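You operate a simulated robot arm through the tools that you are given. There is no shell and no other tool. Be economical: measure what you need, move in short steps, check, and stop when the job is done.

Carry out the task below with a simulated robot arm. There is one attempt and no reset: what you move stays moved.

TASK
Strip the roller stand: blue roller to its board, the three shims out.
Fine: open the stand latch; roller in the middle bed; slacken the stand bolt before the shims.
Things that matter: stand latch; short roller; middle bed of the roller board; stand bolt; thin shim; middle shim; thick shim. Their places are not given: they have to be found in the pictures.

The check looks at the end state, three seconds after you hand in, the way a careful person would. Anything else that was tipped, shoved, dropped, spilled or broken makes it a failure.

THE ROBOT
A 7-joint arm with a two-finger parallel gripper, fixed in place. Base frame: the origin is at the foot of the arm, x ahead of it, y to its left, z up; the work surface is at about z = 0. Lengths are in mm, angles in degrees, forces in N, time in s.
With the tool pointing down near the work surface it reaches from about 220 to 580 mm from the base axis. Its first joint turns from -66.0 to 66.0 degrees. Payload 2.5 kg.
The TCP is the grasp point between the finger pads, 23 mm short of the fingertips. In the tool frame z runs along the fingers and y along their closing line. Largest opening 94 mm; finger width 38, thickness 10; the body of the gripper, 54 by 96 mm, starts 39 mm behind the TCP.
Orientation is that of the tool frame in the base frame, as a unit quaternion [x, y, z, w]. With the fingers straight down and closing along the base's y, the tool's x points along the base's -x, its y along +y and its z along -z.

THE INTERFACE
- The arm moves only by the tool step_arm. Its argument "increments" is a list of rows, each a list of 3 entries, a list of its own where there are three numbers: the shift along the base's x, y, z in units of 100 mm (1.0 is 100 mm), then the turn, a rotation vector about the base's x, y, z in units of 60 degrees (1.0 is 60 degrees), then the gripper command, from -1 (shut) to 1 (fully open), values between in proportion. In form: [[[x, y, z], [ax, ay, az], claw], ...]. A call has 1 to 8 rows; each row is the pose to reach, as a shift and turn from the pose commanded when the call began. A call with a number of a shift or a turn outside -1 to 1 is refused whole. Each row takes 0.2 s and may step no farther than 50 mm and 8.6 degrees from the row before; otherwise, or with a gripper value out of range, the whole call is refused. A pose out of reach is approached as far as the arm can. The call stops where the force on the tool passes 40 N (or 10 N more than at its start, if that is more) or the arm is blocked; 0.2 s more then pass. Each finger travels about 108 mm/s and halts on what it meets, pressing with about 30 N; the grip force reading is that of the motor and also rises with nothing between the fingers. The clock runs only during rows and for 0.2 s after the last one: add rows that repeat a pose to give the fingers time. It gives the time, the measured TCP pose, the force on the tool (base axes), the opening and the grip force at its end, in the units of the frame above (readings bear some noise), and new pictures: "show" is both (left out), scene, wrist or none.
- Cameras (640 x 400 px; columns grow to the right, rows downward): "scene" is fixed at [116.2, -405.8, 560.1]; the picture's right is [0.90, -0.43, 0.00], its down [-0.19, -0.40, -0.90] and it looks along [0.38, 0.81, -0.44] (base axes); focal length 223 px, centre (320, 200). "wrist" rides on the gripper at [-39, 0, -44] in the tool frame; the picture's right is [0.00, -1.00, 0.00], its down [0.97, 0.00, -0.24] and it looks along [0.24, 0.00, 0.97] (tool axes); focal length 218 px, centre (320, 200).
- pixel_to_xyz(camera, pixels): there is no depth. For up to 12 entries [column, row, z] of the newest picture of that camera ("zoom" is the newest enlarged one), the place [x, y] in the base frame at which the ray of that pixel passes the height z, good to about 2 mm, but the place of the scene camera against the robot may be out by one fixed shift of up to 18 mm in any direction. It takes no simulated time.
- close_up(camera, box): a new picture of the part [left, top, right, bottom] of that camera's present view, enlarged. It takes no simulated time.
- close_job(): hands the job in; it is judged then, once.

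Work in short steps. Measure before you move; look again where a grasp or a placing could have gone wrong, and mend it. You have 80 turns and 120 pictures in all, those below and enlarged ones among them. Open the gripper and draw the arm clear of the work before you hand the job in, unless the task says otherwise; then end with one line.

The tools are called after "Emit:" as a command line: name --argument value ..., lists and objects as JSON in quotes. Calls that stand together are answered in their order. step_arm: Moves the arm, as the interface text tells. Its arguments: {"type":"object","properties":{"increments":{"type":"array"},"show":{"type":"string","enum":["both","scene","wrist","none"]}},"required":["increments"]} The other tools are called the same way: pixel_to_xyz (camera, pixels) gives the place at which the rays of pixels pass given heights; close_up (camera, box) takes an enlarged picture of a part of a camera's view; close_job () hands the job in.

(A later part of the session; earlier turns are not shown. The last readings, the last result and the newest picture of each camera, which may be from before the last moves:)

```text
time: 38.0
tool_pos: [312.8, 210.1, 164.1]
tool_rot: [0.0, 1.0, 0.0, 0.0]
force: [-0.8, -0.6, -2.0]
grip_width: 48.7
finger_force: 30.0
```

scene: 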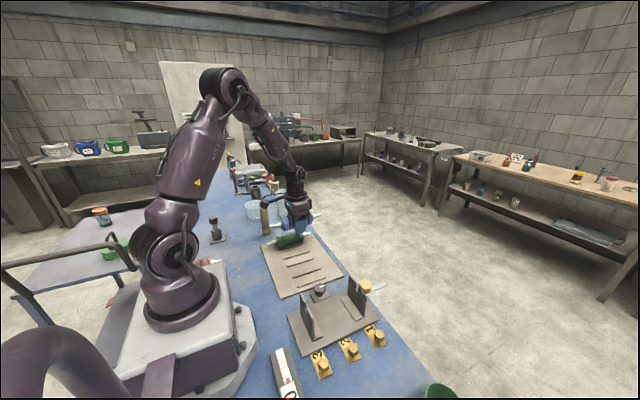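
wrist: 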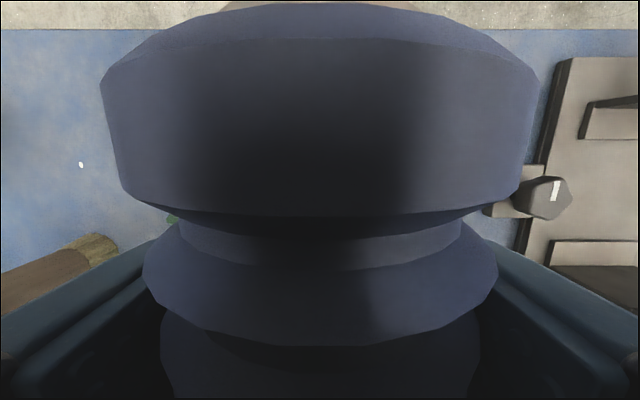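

I check how far the fingertips reach below the roller in the scene picture and the ridges' sizes relative to the fingers.

Emit:
close_up --camera "scene" --box '[250, 190, 350, 300]'

```text
3.64 times, centred on (300, 245) of scene
```

zoom: 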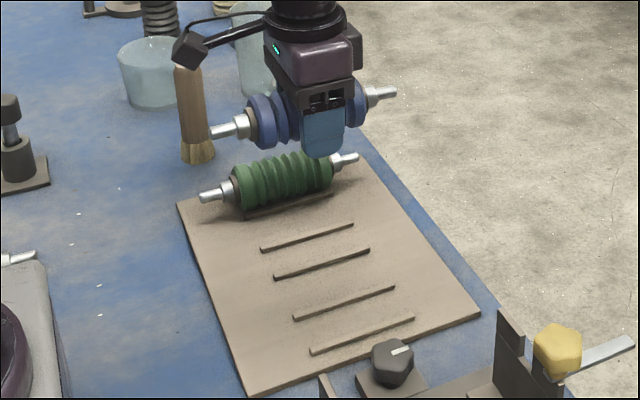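

The tips reach a little below the roller. I lower over the middle bed in stages, down to about z=45.

Emit:
step_arm --increments '[[[0, 0.01, -0.3], [0, 0, 0], -1], [[0, 0.01, -0.6], [0, 0, 0], -1], [[0, 0.01, -0.9], [0, 0, 0], -1], [[0, 0.01, -0.9], [0, 0, 0], -1]]' --show "scene"

Emit:
step_arm --increments '[[[0, 0, -0.15], [0, 0, 0], -1], [[0, 0, -0.3], [0, 0, 0], -1], [[0, 0, -0.3], [0, 0, 0], -1]]' --show "both"

Emit:
close_up --camera "scene" --box '[250, 190, 350, 300]'

```text
time: 39.0
tool_pos: [313.1, 212.6, 74.2]
tool_rot: [0.001, 1.0, 0.0, -0.001]
force: [-0.2, -0.4, -3.0]
grip_width: 48.8
finger_force: 30.2
```

scene: 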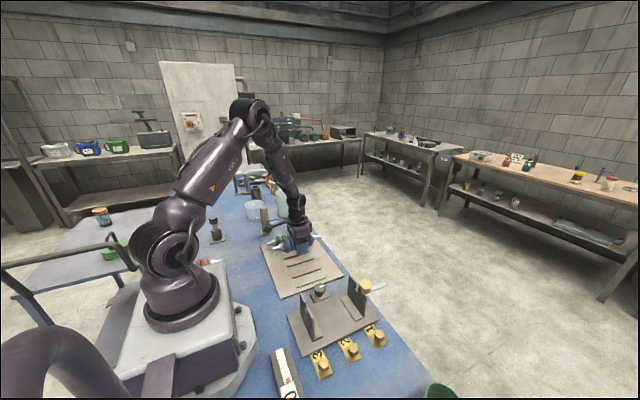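

```text
time: 39.8
tool_pos: [313.3, 211.3, 43.8]
tool_rot: [0.0, 1.0, 0.0, -0.001]
force: [-0.5, 0.1, -2.5]
grip_width: 48.7
finger_force: 29.7
```

scene: 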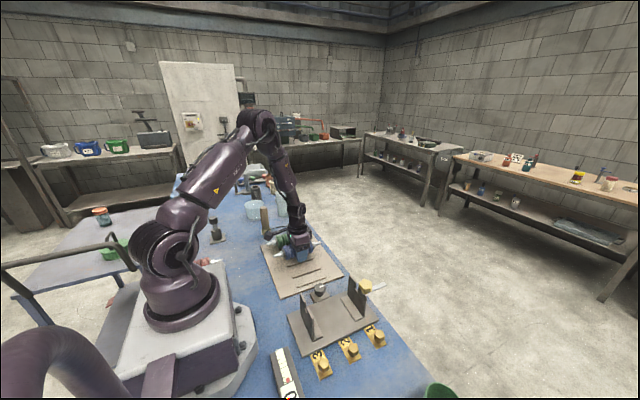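
wrist: 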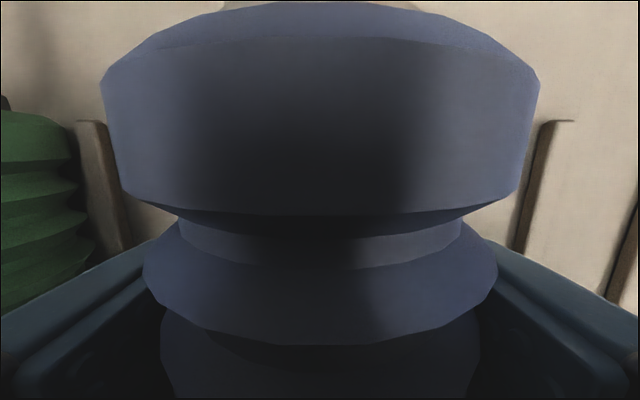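

```text
3.64 times, centred on (300, 245) of scene
```

zoom: 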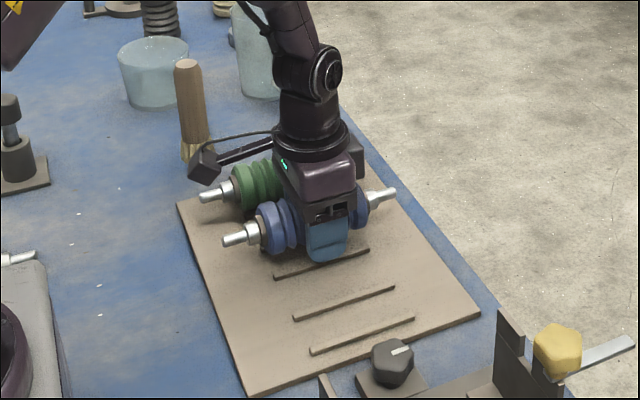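

Centred between the neighbouring ridges (symmetrical at columns ~100 and ~540). I lower gently until the tips touch.

Emit:
step_arm --increments '[[[0, 0, -0.03], [0, 0, 0], -1], [[0, 0, -0.06], [0, 0, 0], -1], [[0, 0, -0.09], [0, 0, 0], -1], [[0, 0, -0.12], [0, 0, 0], -1]]' --show "none"

```text
time: 40.7
tool_pos: [311.9, 211.4, 37.4]
tool_rot: [0.001, 1.0, 0.0, 0.0]
force: [-1.6, -0.9, 3.3]
grip_width: 48.9
finger_force: 30.4
stopped in row 4: the force on the tool passed its limit (the readings are from after the stop); the commanded pose is now the measured one
```

Contact at z≈37. I release slowly in small opening steps.

Emit:
step_arm --increments '[[[0, 0, 0], [0, 0, 0], 0.05], [[0, 0, 0], [0, 0, 0], 0.07], [[0, 0, 0], [0, 0, 0], 0.1], [[0, 0, 0], [0, 0, 0], 0.13], [[0, 0, 0], [0, 0, 0], 0.16], [[0, 0, 0], [0, 0, 0], 0.16]]' --show "both"

```text
time: 42.1
tool_pos: [311.5, 212.3, 37.0]
tool_rot: [0.0, 1.0, 0.0, 0.0]
force: [-0.3, 4.3, 6.8]
grip_width: 52.6
finger_force: 0.1
```

scene: 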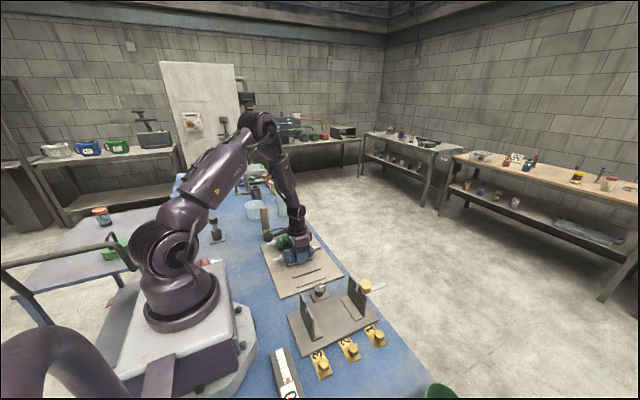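
wrist: 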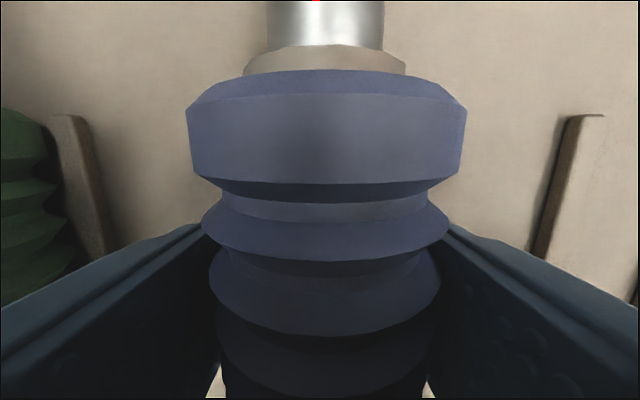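

The roller has settled into the bed, still level. I open slightly more and rise straight up.

Emit:
step_arm --increments '[[[0, 0, 0.02], [0, 0, 0], 0.2], [[0, 0, 0.04], [0, 0, 0], 0.3], [[0, 0, 0.2], [0, 0, 0], 0.3], [[0, 0, 0.6], [0, 0, 0], 0.4], [[0, 0, 1.0], [0, 0, 0], 0.4], [[0, 0, 1.0], [0, 0, 0], 0.4]]' --show "both"

Emit:
close_up --camera "scene" --box '[250, 190, 400, 340]'

```text
time: 43.5
tool_pos: [309.8, 210.0, 137.0]
tool_rot: [0.001, 1.0, -0.001, -0.001]
force: [0.1, -0.2, 0.8]
grip_width: 65.7
finger_force: 0.1
```

scene: 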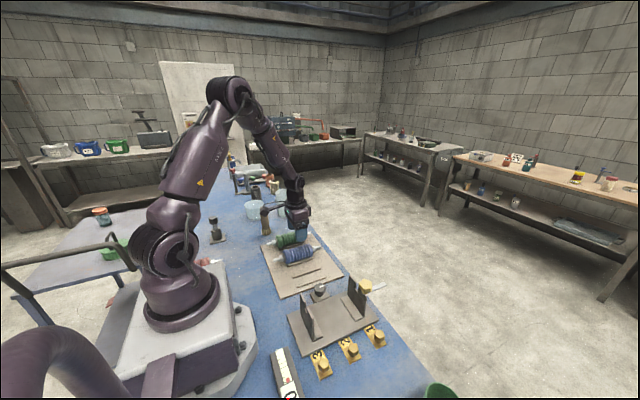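
wrist: 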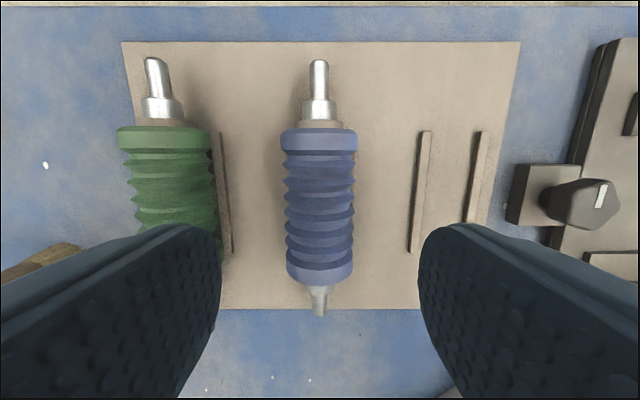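

```text
2.67 times, centred on (325, 265) of scene
```

zoom: 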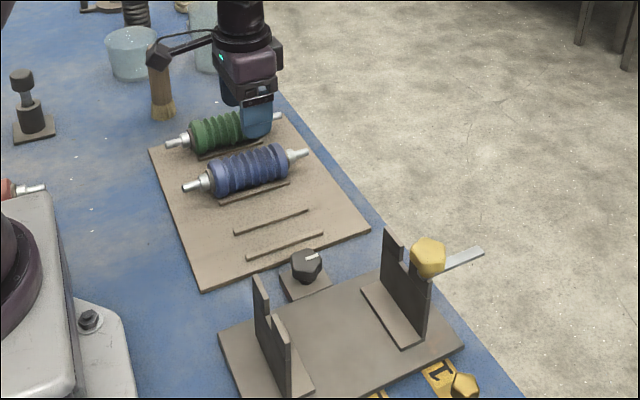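

The blue roller lies in the middle bed. Next the bolt: triangulate its knob height from this picture (583,205).

Emit:
pixel_to_xyz --camera "wrist" --pixels '[[583, 205, 30], [583, 205, 40], [583, 205, 50]]'

Emit:
step_arm --increments '[[[0.01, -0.25, 0.3], [0, 0, 0], 0.4], [[0.02, -0.5, 0.3], [0, 0, 0], 0.4], [[0.03, -0.75, 0.3], [0, 0, 0], 0.4], [[0.03, -1.0, 0.3], [0, 0, 0], 0.4]]' --show "none"

Emit:
step_arm --increments '[[[0, -0.25, 0], [0, 0, 0], 0.4], [[0, -0.5, 0], [0, 0, 0], 0.4], [[0, -0.83, 0], [0, 0, 0], 0.4], [[0, -0.83, 0], [0, 0, 0], 0.4]]' --show "wrist"

```text
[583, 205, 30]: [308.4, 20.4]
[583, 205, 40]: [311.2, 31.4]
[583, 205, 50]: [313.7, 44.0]
```

```text
time: 44.5
tool_pos: [314.8, 111.5, 166.8]
tool_rot: [-0.001, 1.0, 0.0, 0.0]
force: [0.5, 0.2, 0.8]
grip_width: 65.9
finger_force: 0.1
```

```text
time: 45.5
tool_pos: [313.7, 27.4, 167.1]
tool_rot: [0.0, 1.0, 0.0, 0.0]
force: [-0.3, -0.4, 0.3]
grip_width: 65.8
finger_force: 0.0
```

wrist: 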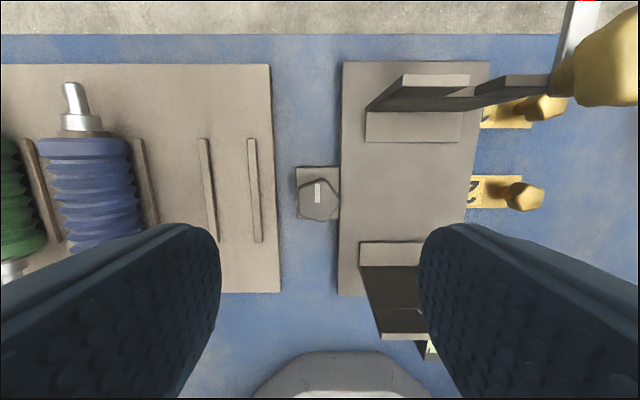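

Bolt knob now at (319,199), top z≈36. I verify its centre and size, and yaw to -90 first so there's a long counter-clockwise turn available.

Emit:
pixel_to_xyz --camera "wrist" --pixels '[[319, 199, 35], [298, 199, 30], [341, 199, 30], [319, 177, 30], [319, 221, 30]]'

Emit:
close_up --camera "wrist" --box '[280, 150, 360, 240]'

Emit:
step_arm --increments '[[[0, 0, 0], [0, 0, -0.14], 0.2], [[0, 0, 0], [0, 0, -0.28], 0.2], [[0, 0, 0], [0, 0, -0.42], 0.2], [[0, 0, 0], [0, 0, -0.56], 0.2], [[0, 0, 0], [0, 0, -0.7], 0.2], [[0, 0, 0], [0, 0, -0.84], 0.2], [[0, 0, 0], [0, 0, -0.98], 0.2]]' --show "none"

Emit:
step_arm --increments '[[[0, 0, 0], [0, 0, -0.14], 0.2], [[0, 0, 0], [0, 0, -0.28], 0.2], [[0, 0, 0], [0, 0, -0.42], 0.2], [[0, 0, 0], [0, 0, -0.52], 0.2], [[0, 0, 0], [0, 0, -0.52], 0.2]]' --show "wrist"

```text
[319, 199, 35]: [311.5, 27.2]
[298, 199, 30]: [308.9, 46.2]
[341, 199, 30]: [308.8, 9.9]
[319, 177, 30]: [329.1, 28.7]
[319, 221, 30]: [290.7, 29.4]
```

```text
4.44 times, centred on (320, 195) of wrist
```

zoom: 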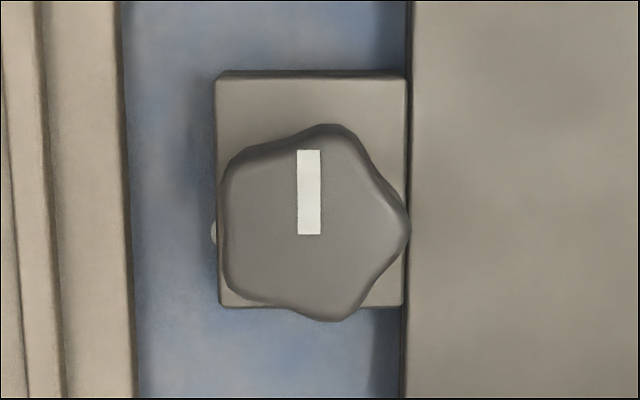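

```text
time: 47.1
tool_pos: [315.2, 28.4, 167.3]
tool_rot: [0.492, 0.87, -0.001, -0.001]
force: [0.7, -0.2, 0.3]
grip_width: 56.4
finger_force: 0.0
```

```text
time: 48.3
tool_pos: [315.4, 28.9, 165.7]
tool_rot: [0.708, 0.706, 0.0, -0.002]
force: [-1.0, -0.9, 0.2]
grip_width: 56.4
finger_force: 0.0
```

wrist: 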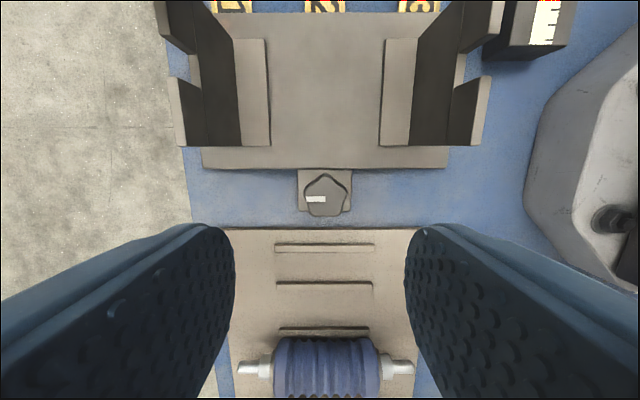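

Knob at (325,195). I check its centre and descend to just above it.

Emit:
pixel_to_xyz --camera "wrist" --pixels '[[325, 194, 35], [303, 194, 28], [347, 194, 28], [325, 216, 30]]'

Emit:
step_arm --increments '[[[-0.02, 0, -0.4], [0, 0, 0], 0.2], [[-0.02, 0, -0.8], [0, 0, 0], 0.2], [[-0.02, 0, -0.98], [0, 0, 0], 0.2], [[-0.02, 0, -0.98], [0, 0, 0], 0.2]]' --show "wrist"

```text
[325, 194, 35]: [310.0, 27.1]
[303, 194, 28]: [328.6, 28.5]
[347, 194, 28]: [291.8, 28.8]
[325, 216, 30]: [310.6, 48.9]
```

```text
time: 49.3
tool_pos: [314.2, 28.4, 68.6]
tool_rot: [0.707, 0.707, 0.0, 0.0]
force: [-0.7, -0.5, -0.5]
grip_width: 56.6
finger_force: 0.1
```

wrist: 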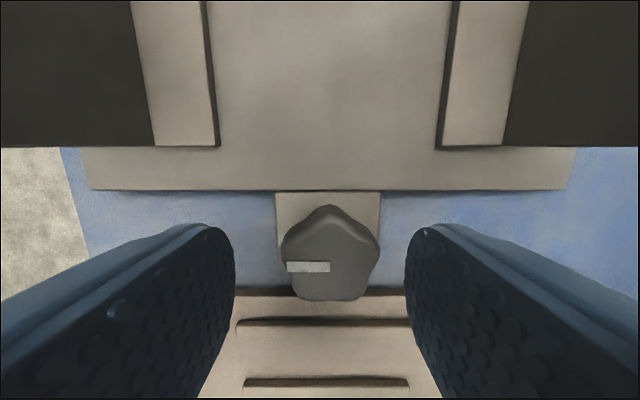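

Knob centre ≈(310.8,29). I shift -3 mm in x, lower to z≈39 and close.

Emit:
step_arm --increments '[[[-0.03, 0, -0.1], [0, 0, 0], 0.2], [[-0.03, 0, -0.2], [0, 0, 0], 0.2], [[-0.03, 0, -0.29], [0, 0, 0], 0.2], [[-0.03, 0, -0.29], [0, 0, 0], 0.2], [[-0.03, 0, -0.29], [0, 0, 0], -1], [[-0.03, 0, -0.29], [0, 0, 0], -1], [[-0.03, 0, -0.29], [0, 0, 0], -1]]' --show "wrist"

```text
time: 50.9
tool_pos: [310.4, 27.2, 38.0]
tool_rot: [0.708, 0.707, 0.0, 0.0]
force: [3.4, -0.8, -11.7]
grip_width: 33.5
finger_force: 45.3
```

wrist: 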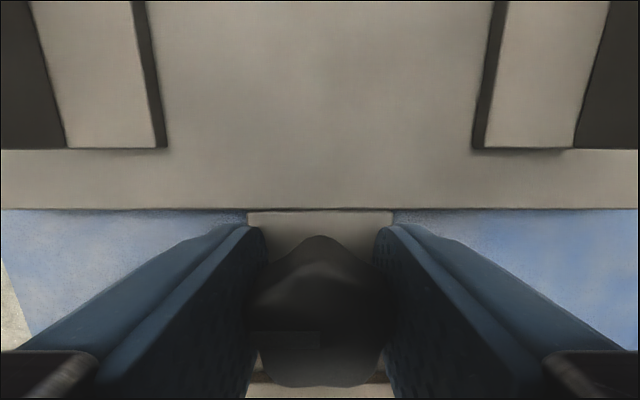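

Gripped at 33.5 mm. I turn counter-clockwise in steps and watch the forces.

Emit:
step_arm --increments '[[[0, 0, 0], [0, 0, 0.12], -1], [[0, 0, 0], [0, 0, 0.24], -1], [[0, 0, 0], [0, 0, 0.36], -1], [[0, 0, 0], [0, 0, 0.36], -1]]' --show "wrist"

```text
time: 51.9
tool_pos: [311.2, 29.8, 40.0]
tool_rot: [0.562, 0.827, 0.001, 0.0]
force: [20.1, -2.8, -31.4]
grip_width: 33.9
finger_force: 44.9
```

wrist: 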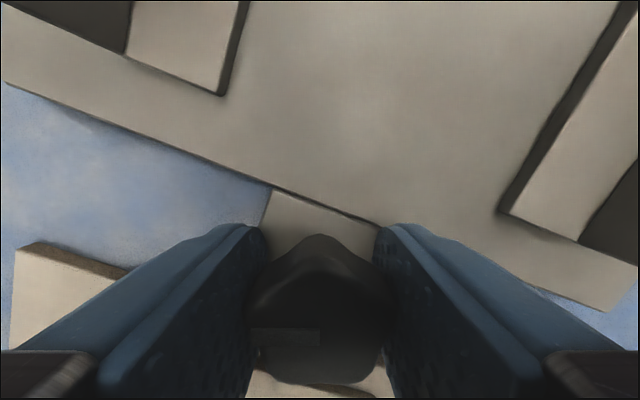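

The mark stays fixed relative to the gripper while the stand rotates: the bolt turns. I ease the side loads and continue.

Emit:
step_arm --increments '[[[0.01, 0, -0.01], [0, 0, 0.1], -1], [[0.01, 0, -0.01], [0, 0, 0.23], -1], [[0.01, 0, -0.01], [0, 0, 0.36], -1], [[0.01, 0, -0.01], [0, 0, 0.49], -1], [[0.01, 0, -0.01], [0, 0, 0.62], -1], [[0.01, 0, -0.01], [0, 0, 0.62], -1]]' --show "wrist"

```text
time: 53.3
tool_pos: [311.6, 28.4, 41.1]
tool_rot: [0.268, 0.963, 0.001, 0.001]
force: [10.4, -0.9, 25.8]
grip_width: 33.8
finger_force: 44.9
```

wrist: 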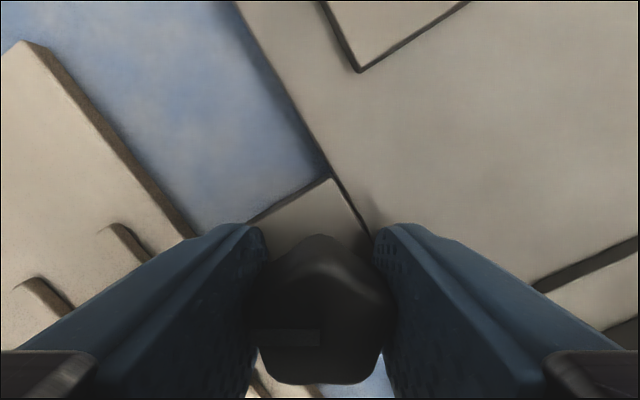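

59° so far, and the bolt is pushing upward (+26 N) as it unscrews; I let the tool rise 2 mm and keep turning.

Emit:
step_arm --increments '[[[0, 0, 0.02], [0, 0, 0.1], -1], [[0, 0, 0.025], [0, 0, 0.23], -1], [[0, 0, 0.025], [0, 0, 0.36], -1], [[0, 0, 0.03], [0, 0, 0.49], -1], [[0, 0, 0.03], [0, 0, 0.62], -1], [[0, 0, 0.03], [0, 0, 0.62], -1]]' --show "wrist"

```text
time: 54.7
tool_pos: [310.7, 30.1, 42.0]
tool_rot: [-0.054, 0.999, 0.001, -0.001]
force: [13.7, 16.6, -27.8]
grip_width: 33.7
finger_force: 45.1
```

wrist: 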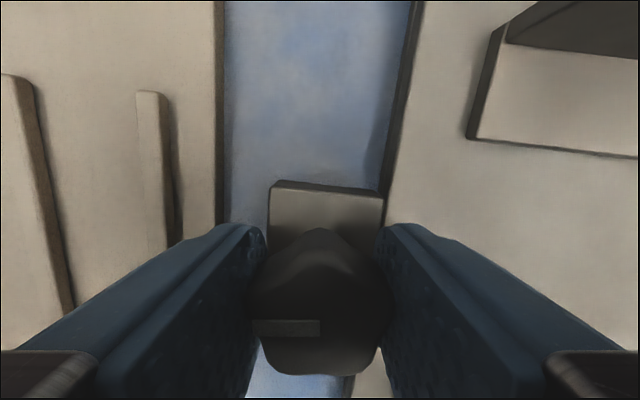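

96° turned. I keep going to about 170°, watching for resistance.

Emit:
step_arm --increments '[[[0, -0.01, -0.01], [0, 0, 0.13], -1], [[0, -0.01, -0.01], [0, 0, 0.26], -1], [[0, -0.01, -0.01], [0, 0, 0.39], -1], [[0, -0.01, -0.01], [0, 0, 0.52], -1], [[0, -0.01, -0.01], [0, 0, 0.65], -1], [[0, -0.01, -0.01], [0, 0, 0.65], -1]]' --show "wrist"

```text
time: 56.1
tool_pos: [310.8, 30.7, 42.2]
tool_rot: [-0.385, 0.923, 0.002, 0.0]
force: [-9.2, 23.4, 31.0]
grip_width: 34.0
finger_force: 45.5
```

wrist: 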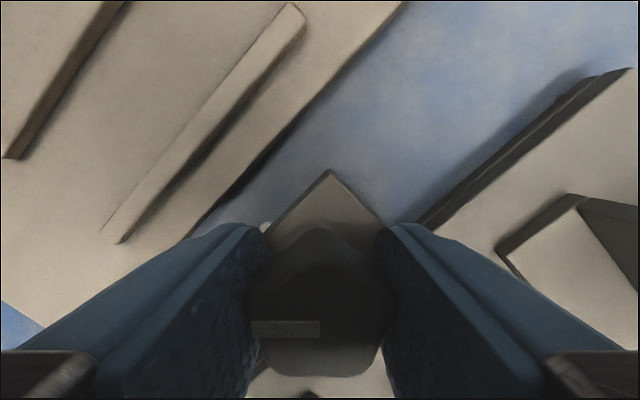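

135° and still free. I relieve the loads and finish to about 180°.

Emit:
step_arm --increments '[[[0, 0.015, 0.015], [0, 0, 0.12], -1], [[0, 0.015, 0.02], [0, 0, 0.25], -1], [[0, 0.015, 0.02], [0, 0, 0.38], -1], [[0, 0.015, 0.02], [0, 0, 0.51], -1], [[0, 0.015, 0.02], [0, 0, 0.64], -1], [[0, 0.015, 0.02], [0, 0, 0.74], -1], [[0, 0.015, 0.02], [0, 0, 0.74], -1]]' --show "both"

```text
time: 57.7
tool_pos: [309.8, 28.9, 42.5]
tool_rot: [-0.704, 0.711, 0.0, -0.001]
force: [-3.1, 18.2, -26.4]
grip_width: 33.8
finger_force: 45.0
```

scene: 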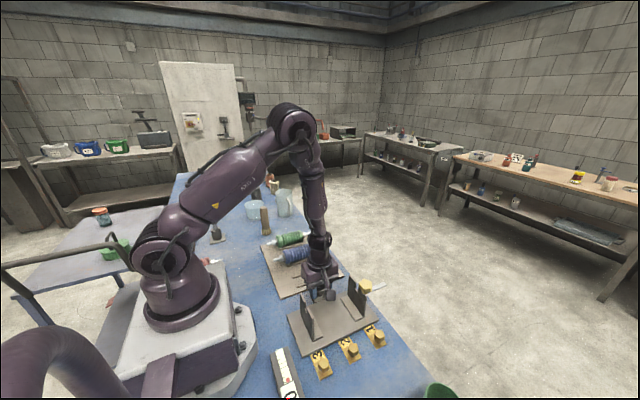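
wrist: 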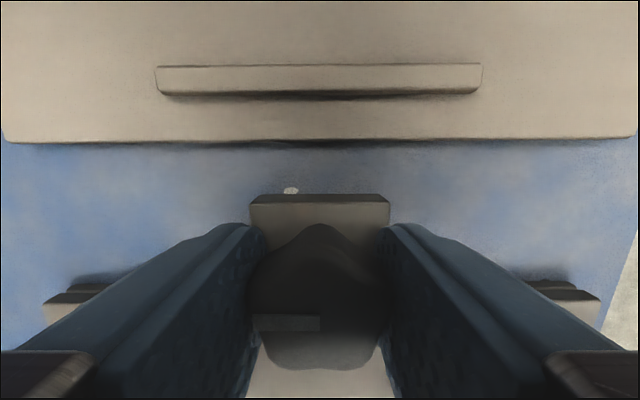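

180° turned with no stop. I release, rise and yaw back to 0 while looking at the bolt.

Emit:
step_arm --increments '[[[0, -0.01, 0.005], [0, 0, 0], 0.2], [[0, -0.01, 0.005], [0, 0, 0], 0.2], [[0, 0, 0.3], [0, 0, 0], 0.2], [[0, 0, 0.7], [0, 0, 0], 0.2], [[0, 0, 0.95], [0, 0, 0], 0.2], [[0, 0, 0.95], [0, 0, -0.14], 0.2], [[0, 0, 0.95], [0, 0, -0.28], 0.2], [[0, 0, 0.95], [0, 0, -0.42], 0.2]]' --show "none"

Emit:
step_arm --increments '[[[0, -0.1, 0], [0, 0, -0.14], 0.2], [[0, -0.2, 0.1], [0, 0, -0.28], 0.2], [[0, -0.3, 0.2], [0, 0, -0.42], 0.2], [[0, -0.4, 0.3], [0, 0, -0.56], 0.2], [[0, -0.5, 0.4], [0, 0, -0.7], 0.2], [[0, -0.6, 0.5], [0, 0, -0.84], 0.2], [[0, -0.7, 0.5], [0, 0, -0.96], 0.2]]' --show "none"

Emit:
step_arm --increments '[[[0, -0.1, 0], [0, 0, -0.1], 0.2], [[0, -0.1, 0], [0, 0, -0.11], 0.2], [[0, -0.1, 0], [0, 0, -0.11], 0.2]]' --show "wrist"

```text
time: 59.5
tool_pos: [311.9, 28.5, 138.1]
tool_rot: [-0.53, 0.848, 0.0, -0.001]
force: [0.9, -0.8, -0.8]
grip_width: 56.3
finger_force: 0.1
```

```text
time: 61.1
tool_pos: [309.1, -41.7, 187.6]
tool_rot: [-0.057, 0.998, -0.001, 0.0]
force: [-0.8, -0.3, 0.0]
grip_width: 56.6
finger_force: 0.0
```

```text
time: 61.9
tool_pos: [310.8, -52.1, 187.6]
tool_rot: [0.001, 1.0, 0.0, -0.001]
force: [0.3, -1.0, 0.2]
grip_width: 56.4
finger_force: 0.1
```

wrist: 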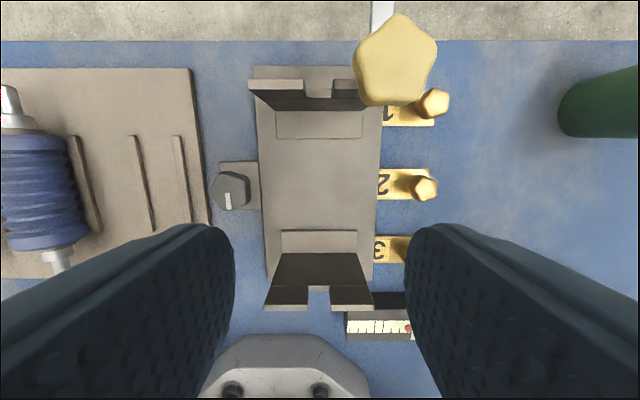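

The bolt mark is flipped by 180°. I move over the middle shim handle at about (312,-151) for a close look.

Emit:
step_arm --increments '[[[0, -0.3, 0], [0, 0, 0], 0.2], [[0, -0.6, 0], [0, 0, 0], 0.2], [[0, -0.98, -0.3], [0, 0, 0], 0.2], [[0, -0.98, -0.6], [0, 0, 0], 0.2], [[0, -0.98, -0.6], [0, 0, 0], 0.2]]' --show "wrist"

Emit:
close_up --camera "scene" --box '[290, 310, 410, 390]'

```text
time: 63.1
tool_pos: [312.3, -149.5, 125.1]
tool_rot: [0.0, 1.0, 0.0, -0.001]
force: [0.4, -0.4, -0.5]
grip_width: 56.5
finger_force: 0.1
```

wrist: 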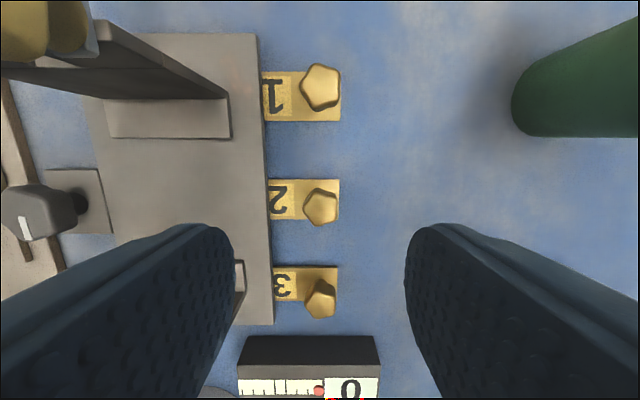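

```text
5.00 times, centred on (350, 350) of scene
```

zoom: 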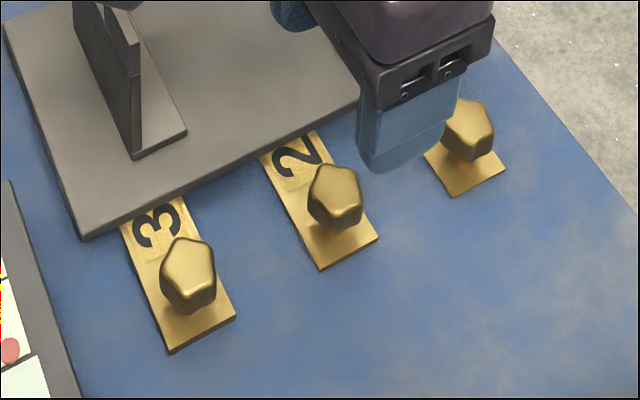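

Handles at (321,207), (322,88), (320,300). I compute positions at z≈30.

Emit:
pixel_to_xyz --camera "wrist" --pixels '[[321, 207, 30], [322, 88, 30], [320, 299, 30], [321, 207, 38], [303, 207, 30], [339, 207, 30], [340, 179, 3], [340, 226, 3], [268, 200, 8]]'

```text
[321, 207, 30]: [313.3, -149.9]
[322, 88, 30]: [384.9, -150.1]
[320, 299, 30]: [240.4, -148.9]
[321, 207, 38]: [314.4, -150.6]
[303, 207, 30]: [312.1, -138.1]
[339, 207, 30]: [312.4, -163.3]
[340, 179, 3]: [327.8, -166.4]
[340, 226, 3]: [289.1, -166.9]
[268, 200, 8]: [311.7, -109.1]
```

I start with the middle shim: narrow the opening to ~44 mm and descend to z≈36 round its knob.

Emit:
step_arm --increments '[[[0, 0, -0.3], [0, 0, 0], -0.06], [[0, 0, -0.6], [0, 0, 0], -0.06], [[0, 0, -0.8], [0, 0, 0], -0.06], [[0, 0, -0.89], [0, 0, 0], -0.06], [[0, 0, -0.89], [0, 0, 0], -0.06]]' --show "wrist"

```text
time: 64.3
tool_pos: [313.2, -146.8, 38.2]
tool_rot: [0.001, 1.0, 0.0, -0.001]
force: [1.2, 0.7, 0.3]
grip_width: 44.1
finger_force: 0.1
```

wrist: 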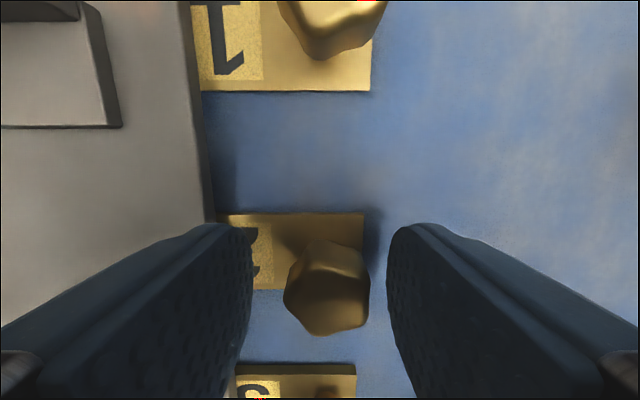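

The knob is between the fingers. I lower 3 mm more and grip.

Emit:
step_arm --increments '[[[0, -0.02, -0.03], [0, 0, 0], -0.06], [[0, -0.02, -0.03], [0, 0, 0], -1], [[0, -0.02, -0.03], [0, 0, 0], -1], [[0, -0.02, -0.03], [0, 0, 0], -1]]' --show "none"

Emit:
step_arm --increments '[[[0, -0.03, 0], [0, 0, 0], -1], [[0, -0.08, 0], [0, 0, 0], -1], [[0, -0.15, 0], [0, 0, 0], -1], [[0, -0.15, 0], [0, 0, 0], -1]]' --show "wrist"

```text
time: 65.3
tool_pos: [310.9, -150.4, 36.3]
tool_rot: [0.0, 1.0, -0.001, 0.0]
force: [-1.3, -2.4, 3.3]
grip_width: 23.0
finger_force: 44.8
```

```text
time: 66.3
tool_pos: [311.3, -166.1, 37.3]
tool_rot: [0.0, 1.0, -0.001, 0.0]
force: [9.5, -0.1, 0.3]
grip_width: 22.9
finger_force: 45.3
```

wrist: 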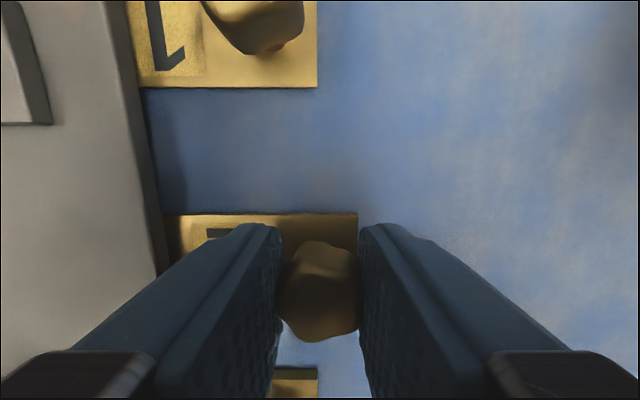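

The shim slides freely with the pull (its plate edge moved with the gripper). I keep pulling out along -y.

Emit:
step_arm --increments '[[[0, -0.15, 0], [0, 0, 0], -1], [[0, -0.3, 0], [0, 0, 0], -1], [[0, -0.45, 0], [0, 0, 0], -1], [[0, -0.6, 0], [0, 0, 0], -1], [[0, -0.6, 0], [0, 0, 0], -1]]' --show "both"

Emit:
close_up --camera "scene" --box '[280, 270, 420, 400]'

```text
time: 67.2
tool_pos: [312.3, -196.6, 36.2]
tool_rot: [-0.006, 1.0, 0.01, -0.004]
force: [-2.5, 9.2, 6.3]
grip_width: 23.1
finger_force: 45.1
stopped in row 4: the force on the tool passed its limit (the readings are from after the stop); the commanded pose is now the measured one
```

scene: 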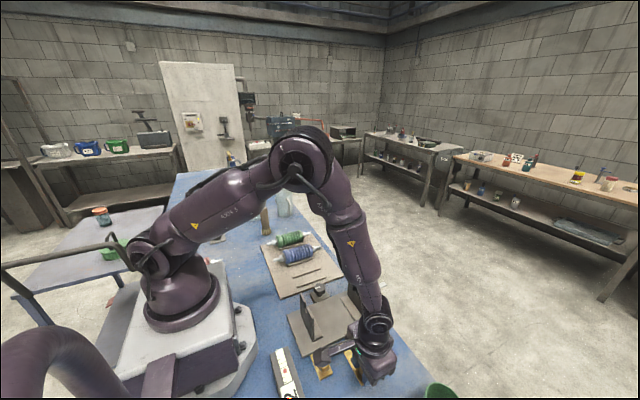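
wrist: 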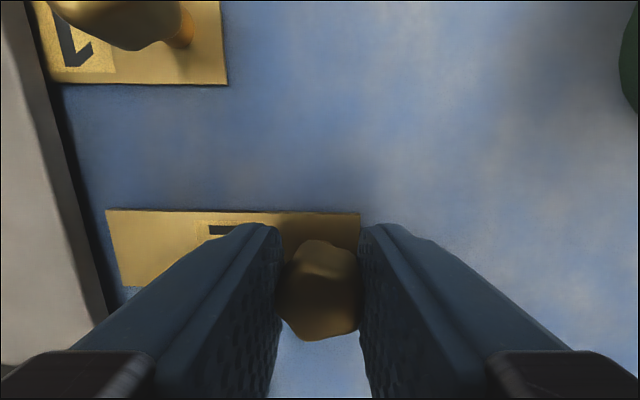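

```text
3.08 times, centred on (350, 335) of scene
```

zoom: 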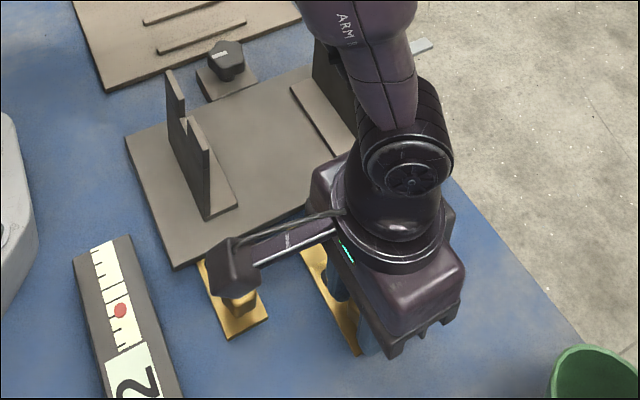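

The shim's inner end is already free of the stand (gap at columns 90-110), and the force limit tripped. The gauge now reads 2; I look closer before going on.

Emit:
close_up --camera "scene" --box '[260, 335, 380, 400]'

Emit:
close_up --camera "wrist" --box '[0, 150, 400, 400]'

```text
5.33 times, centred on (320, 368) of scene
```

zoom: 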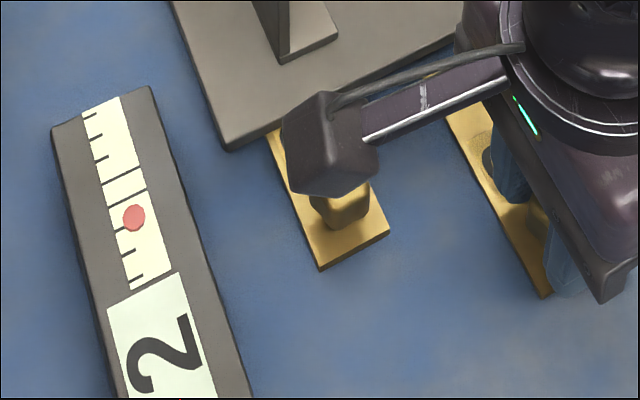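

```text
1.60 times, centred on (200, 275) of wrist
```

zoom: 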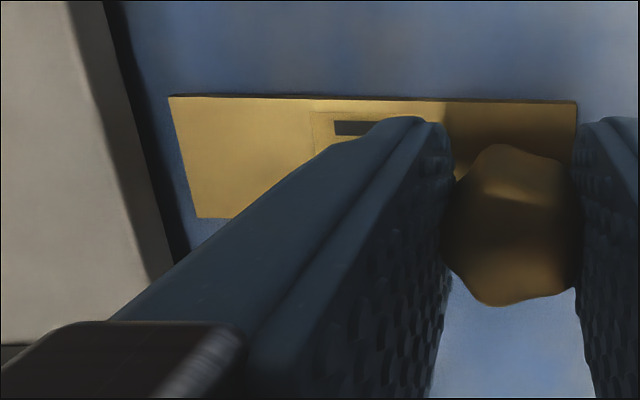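

The middle shim is out. I pull it another 25 mm in small steps to leave a clear gap, watching force.

Emit:
step_arm --increments '[[[0, 0, 0.02], [0, 0, 0], -1], [[0, -0.06, 0.02], [0, 0, 0], -1], [[0, -0.12, 0.02], [0, 0, 0], -1], [[0, -0.18, 0.02], [0, 0, 0], -1], [[0, -0.25, 0.02], [0, 0, 0], -1], [[0, -0.25, 0.0], [0, 0, 0], -1]]' --show "both"

Emit:
close_up --camera "scene" --box '[260, 270, 440, 400]'

```text
time: 67.8
tool_pos: [311.3, -195.7, 36.9]
tool_rot: [-0.009, 1.0, 0.018, -0.009]
force: [-1.1, 7.9, 1.5]
grip_width: 23.3
finger_force: 45.1
stopped in row 3: the force on the tool passed its limit (the readings are from after the stop); the commanded pose is now the measured one
```

scene: 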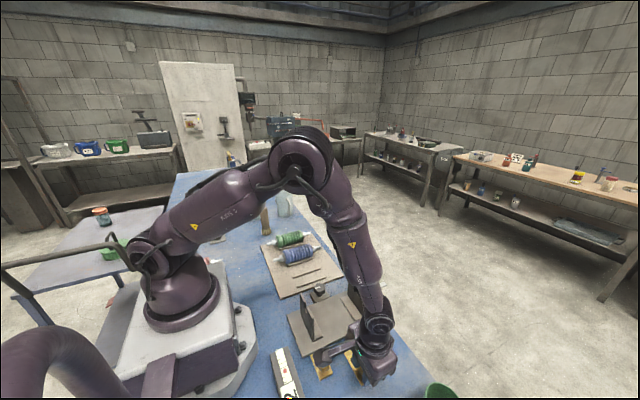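
wrist: 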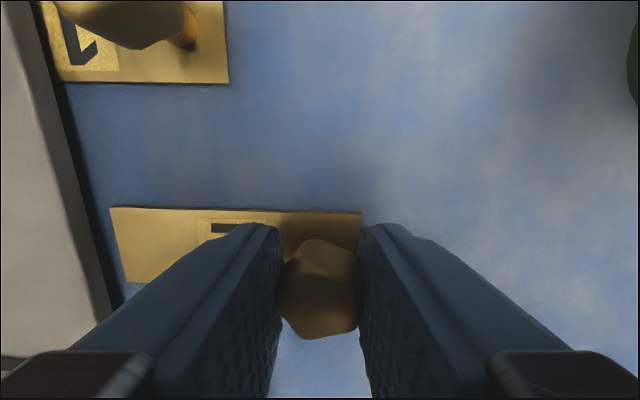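

```text
3.08 times, centred on (350, 335) of scene
```

zoom: 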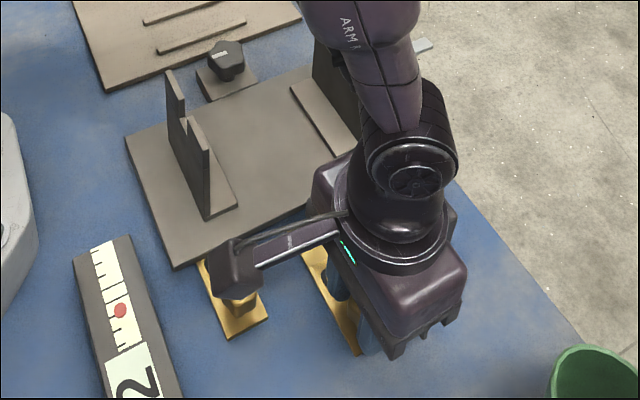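

Blocked again around y=-196. I check whether the dark boom block on the wrist is touching handle 3, by comparing rays for the block.

Emit:
pixel_to_xyz --camera "scene" --pixels '[[321, 358, 40], [321, 358, 70], [321, 358, 100], [321, 358, 130], [268.4, 234, 40], [268.4, 234, 70], [268.4, 234, 100], [268.4, 234, 130]]'

Emit:
close_up --camera "scene" --box '[300, 330, 400, 400]'

```text
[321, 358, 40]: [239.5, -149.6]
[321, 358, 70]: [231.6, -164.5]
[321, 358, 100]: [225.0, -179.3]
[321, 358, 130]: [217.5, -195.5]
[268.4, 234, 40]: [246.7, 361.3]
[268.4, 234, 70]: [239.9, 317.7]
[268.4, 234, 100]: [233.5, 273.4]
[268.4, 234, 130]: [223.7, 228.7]
```

```text
5.71 times, centred on (350, 365) of scene
```

zoom: 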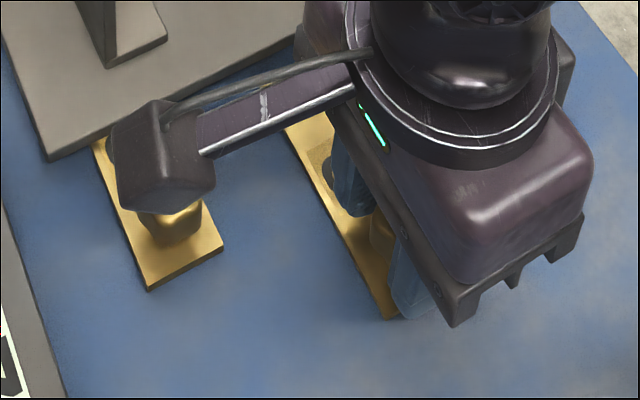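

The block is ~100 mm above the TCP, so it touches nothing. I measure how far the shim end is from the stand.

Emit:
pixel_to_xyz --camera "wrist" --pixels '[[110, 208, 4], [125, 280, 4], [361, 212, 4], [70, 150, 5], [105, 280, 5], [228, 83, 4]]'

Emit:
close_up --camera "wrist" --box '[0, 0, 260, 320]'

```text
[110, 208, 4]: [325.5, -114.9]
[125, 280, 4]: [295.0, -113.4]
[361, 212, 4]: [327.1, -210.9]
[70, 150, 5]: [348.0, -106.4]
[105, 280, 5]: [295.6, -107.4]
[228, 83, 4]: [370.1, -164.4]
```

```text
1.25 times, centred on (130, 160) of wrist
```

zoom: 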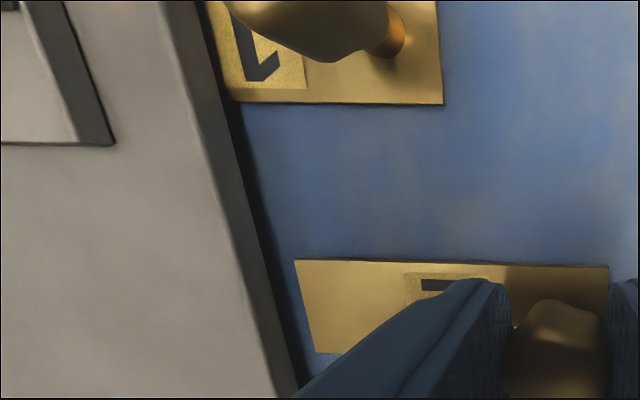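

The shim's 97 mm plate is fully clear of the stand edge (end y≈-114 vs edge -108), at what seems an end stop. I release it and go up.

Emit:
step_arm --increments '[[[0, 0, 0], [0, 0, 0], -0.1], [[0, 0, 0], [0, 0, 0], -0.1], [[0, 0, 0.3], [0, 0, 0], -0.1], [[0, 0, 0.7], [0, 0, 0], -0.1], [[0, 0.2, 0.95], [0, 0, 0], -0.1], [[0, 0.46, 0.95], [0, 0, 0], -0.1], [[0, 0.46, 0.95], [0, 0, 0], -0.1]]' --show "both"

Emit:
close_up --camera "scene" --box '[260, 270, 440, 400]'

```text
time: 69.4
tool_pos: [310.7, -148.3, 131.5]
tool_rot: [-0.009, 1.0, 0.016, -0.008]
force: [-0.3, 0.6, 0.5]
grip_width: 42.4
finger_force: 0.0
```

scene: 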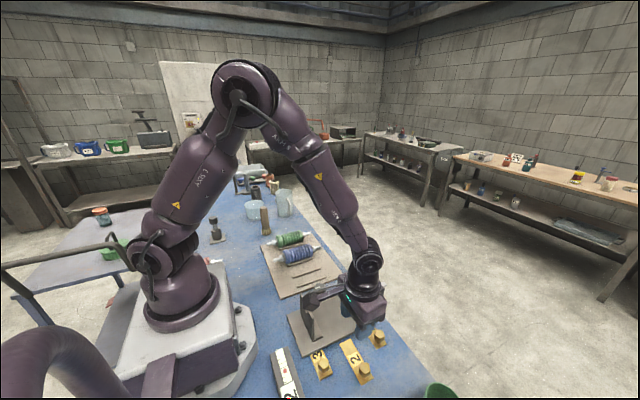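
wrist: 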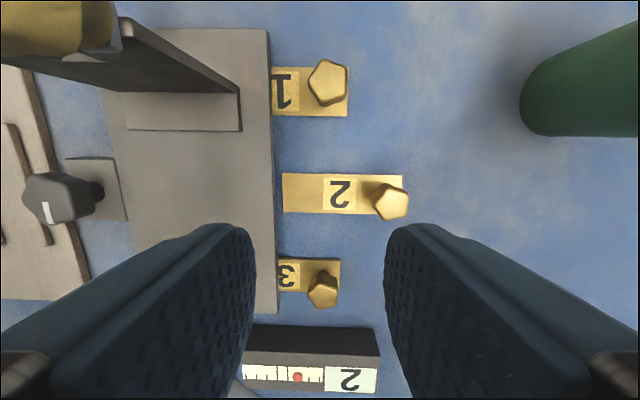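

```text
3.08 times, centred on (350, 335) of scene
```

zoom: 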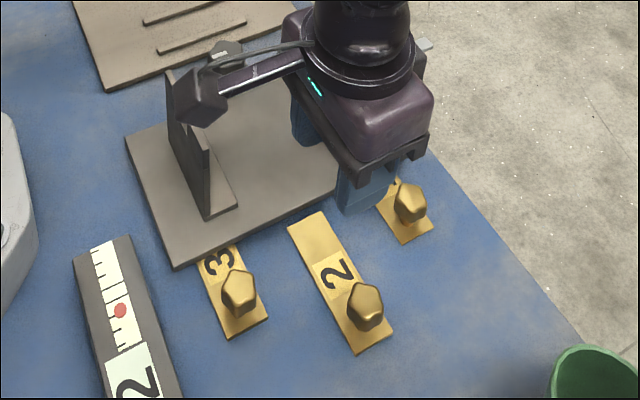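

Shim 2 is out and everything else stands. I correct the ~2° tool tilt picked up, and locate handles 3 (323,289) and 1 (328,83).

Emit:
pixel_to_xyz --camera "wrist" --pixels '[[323, 289, 35], [328, 83, 35], [338, 292, 3], [348, 92, 3]]'

Emit:
step_arm --increments '[[[-0.2, 0, 0], [-0.0306, -0.0153, -0.0172], -0.06], [[-0.4, 0, 0], [-0.0306, -0.0153, -0.0172], -0.06], [[-0.7, 0, 0], [-0.0306, -0.0153, -0.0172], -0.06], [[-0.7, 0, 0], [-0.0306, -0.0153, -0.0172], -0.06]]' --show "wrist"

```text
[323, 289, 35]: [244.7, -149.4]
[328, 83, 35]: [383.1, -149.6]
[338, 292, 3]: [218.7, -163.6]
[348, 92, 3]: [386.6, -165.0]
```

```text
time: 70.4
tool_pos: [238.6, -149.3, 131.3]
tool_rot: [0.0, 1.0, 0.0, 0.0]
force: [-0.2, -0.5, -0.4]
grip_width: 44.1
finger_force: 0.0
```

wrist: 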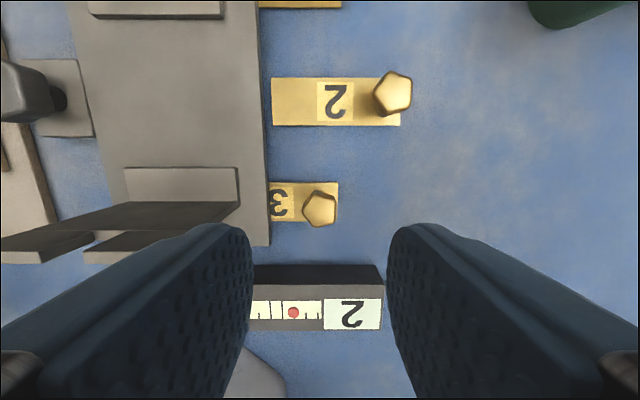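

Handle 3 at (319,208) is right below. I descend to z≈36.

Emit:
pixel_to_xyz --camera "wrist" --pixels '[[319, 208, 35]]'

Emit:
step_arm --increments '[[[0, 0, -0.3], [0, 0, 0], -0.06], [[0, 0, -0.6], [0, 0, 0], -0.06], [[0, 0, -0.85], [0, 0, 0], -0.06], [[0, 0, -0.95], [0, 0, 0], -0.06], [[0, 0, -0.95], [0, 0, 0], -0.06]]' --show "wrist"

```text
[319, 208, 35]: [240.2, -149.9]
```

```text
time: 71.6
tool_pos: [241.9, -151.1, 36.0]
tool_rot: [0.0, 1.0, 0.0, 0.0]
force: [0.4, -0.1, -0.2]
grip_width: 44.5
finger_force: 0.1
```

wrist: 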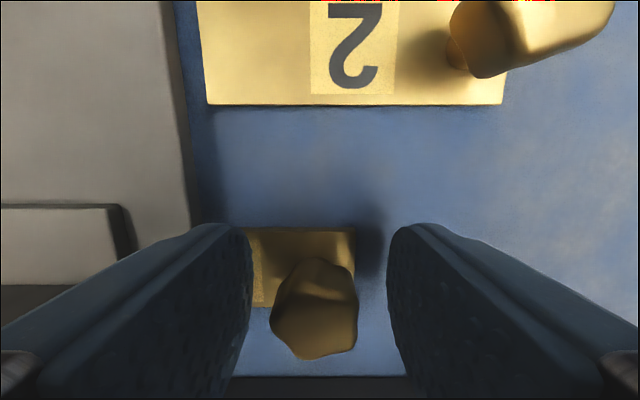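

Handle 3 is between the fingers. I grip and pull 15 mm.

Emit:
step_arm --increments '[[[0, 0.01, 0], [0, 0, 0], -1], [[0, 0.01, 0], [0, 0, 0], -1], [[0, 0.01, 0], [0, 0, 0], -1], [[0, -0.03, 0], [0, 0, 0], -1], [[0, -0.08, 0], [0, 0, 0], -1], [[0, -0.15, 0], [0, 0, 0], -1]]' --show "none"

Emit:
step_arm --increments '[[[0, -0.1, 0], [0, 0, 0], -1], [[0, -0.2, 0], [0, 0, 0], -1], [[0, -0.28, 0], [0, 0, 0], -1], [[0, -0.28, 0], [0, 0, 0], -1]]' --show "wrist"

```text
time: 73.0
tool_pos: [242.7, -164.9, 36.3]
tool_rot: [-0.001, 1.0, 0.0, 0.001]
force: [10.0, 0.2, -34.9]
grip_width: 22.9
finger_force: 45.3
```

```text
time: 74.0
tool_pos: [241.1, -194.3, 36.6]
tool_rot: [-0.001, 1.0, 0.0, 0.0]
force: [16.0, 0.9, -27.7]
grip_width: 23.1
finger_force: 44.8
```

wrist: 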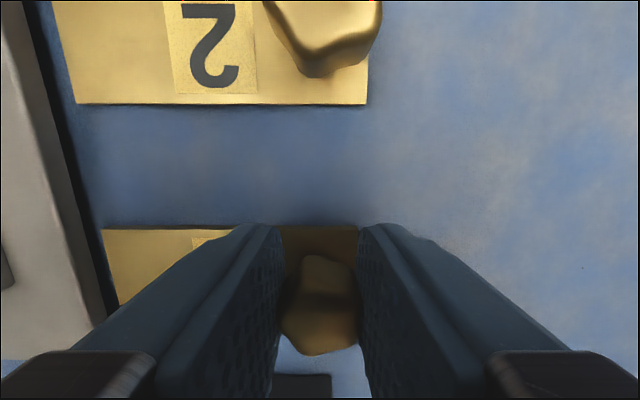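

Shim 3's inner end shows a gap to the stand like shim 2's. I take the last 2 mm, then release and rise.

Emit:
step_arm --increments '[[[0, -0.01, 0], [0, 0, 0], -1], [[0, -0.02, 0], [0, 0, 0], -1]]' --show "none"

Emit:
step_arm --increments '[[[0, 0, 0], [0, 0, 0], -0.1], [[0, 0, 0], [0, 0, 0], -0.1], [[0, 0, 0.3], [0, 0, 0], -0.1], [[0, 0, 0.7], [0, 0, 0], -0.1], [[0.2, 0.2, 0.98], [0, 0, 0], -0.1], [[0.6, 0.2, 0.98], [0, 0, 0], -0.1], [[0.6, 0.2, 0.98], [0, 0, 0], -0.1]]' --show "both"

Emit:
close_up --camera "scene" --box '[260, 270, 440, 400]'

```text
time: 74.6
tool_pos: [240.3, -195.8, 35.8]
tool_rot: [0.0, 1.0, 0.0, 0.001]
force: [13.0, 5.5, -19.1]
grip_width: 22.9
finger_force: 45.2
```

```text
time: 76.2
tool_pos: [300.5, -176.1, 134.5]
tool_rot: [0.001, 1.0, 0.0, 0.0]
force: [-0.8, -0.1, -0.2]
grip_width: 42.4
finger_force: 0.0
```

scene: 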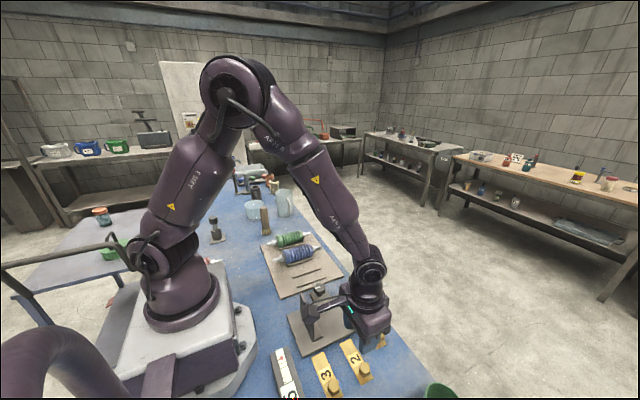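
wrist: 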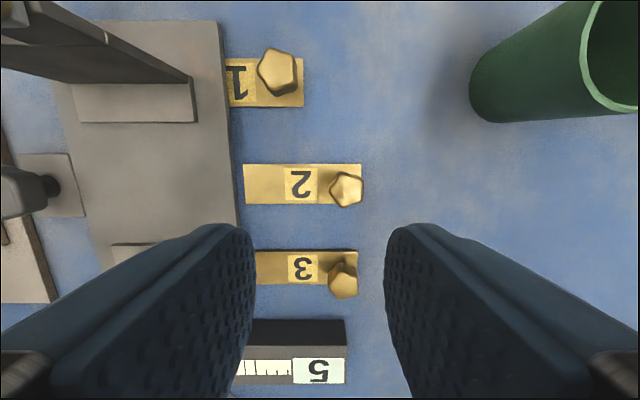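

```text
3.08 times, centred on (350, 335) of scene
```

zoom: 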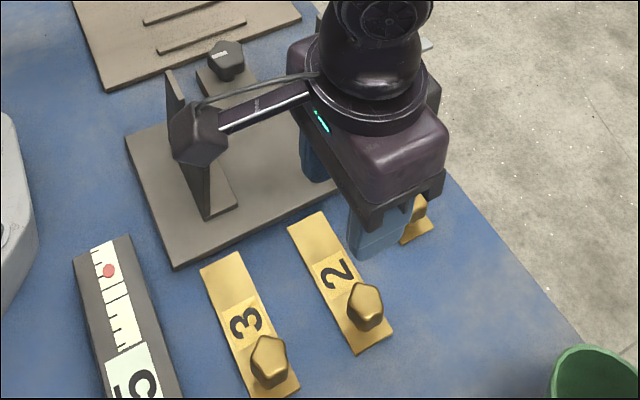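

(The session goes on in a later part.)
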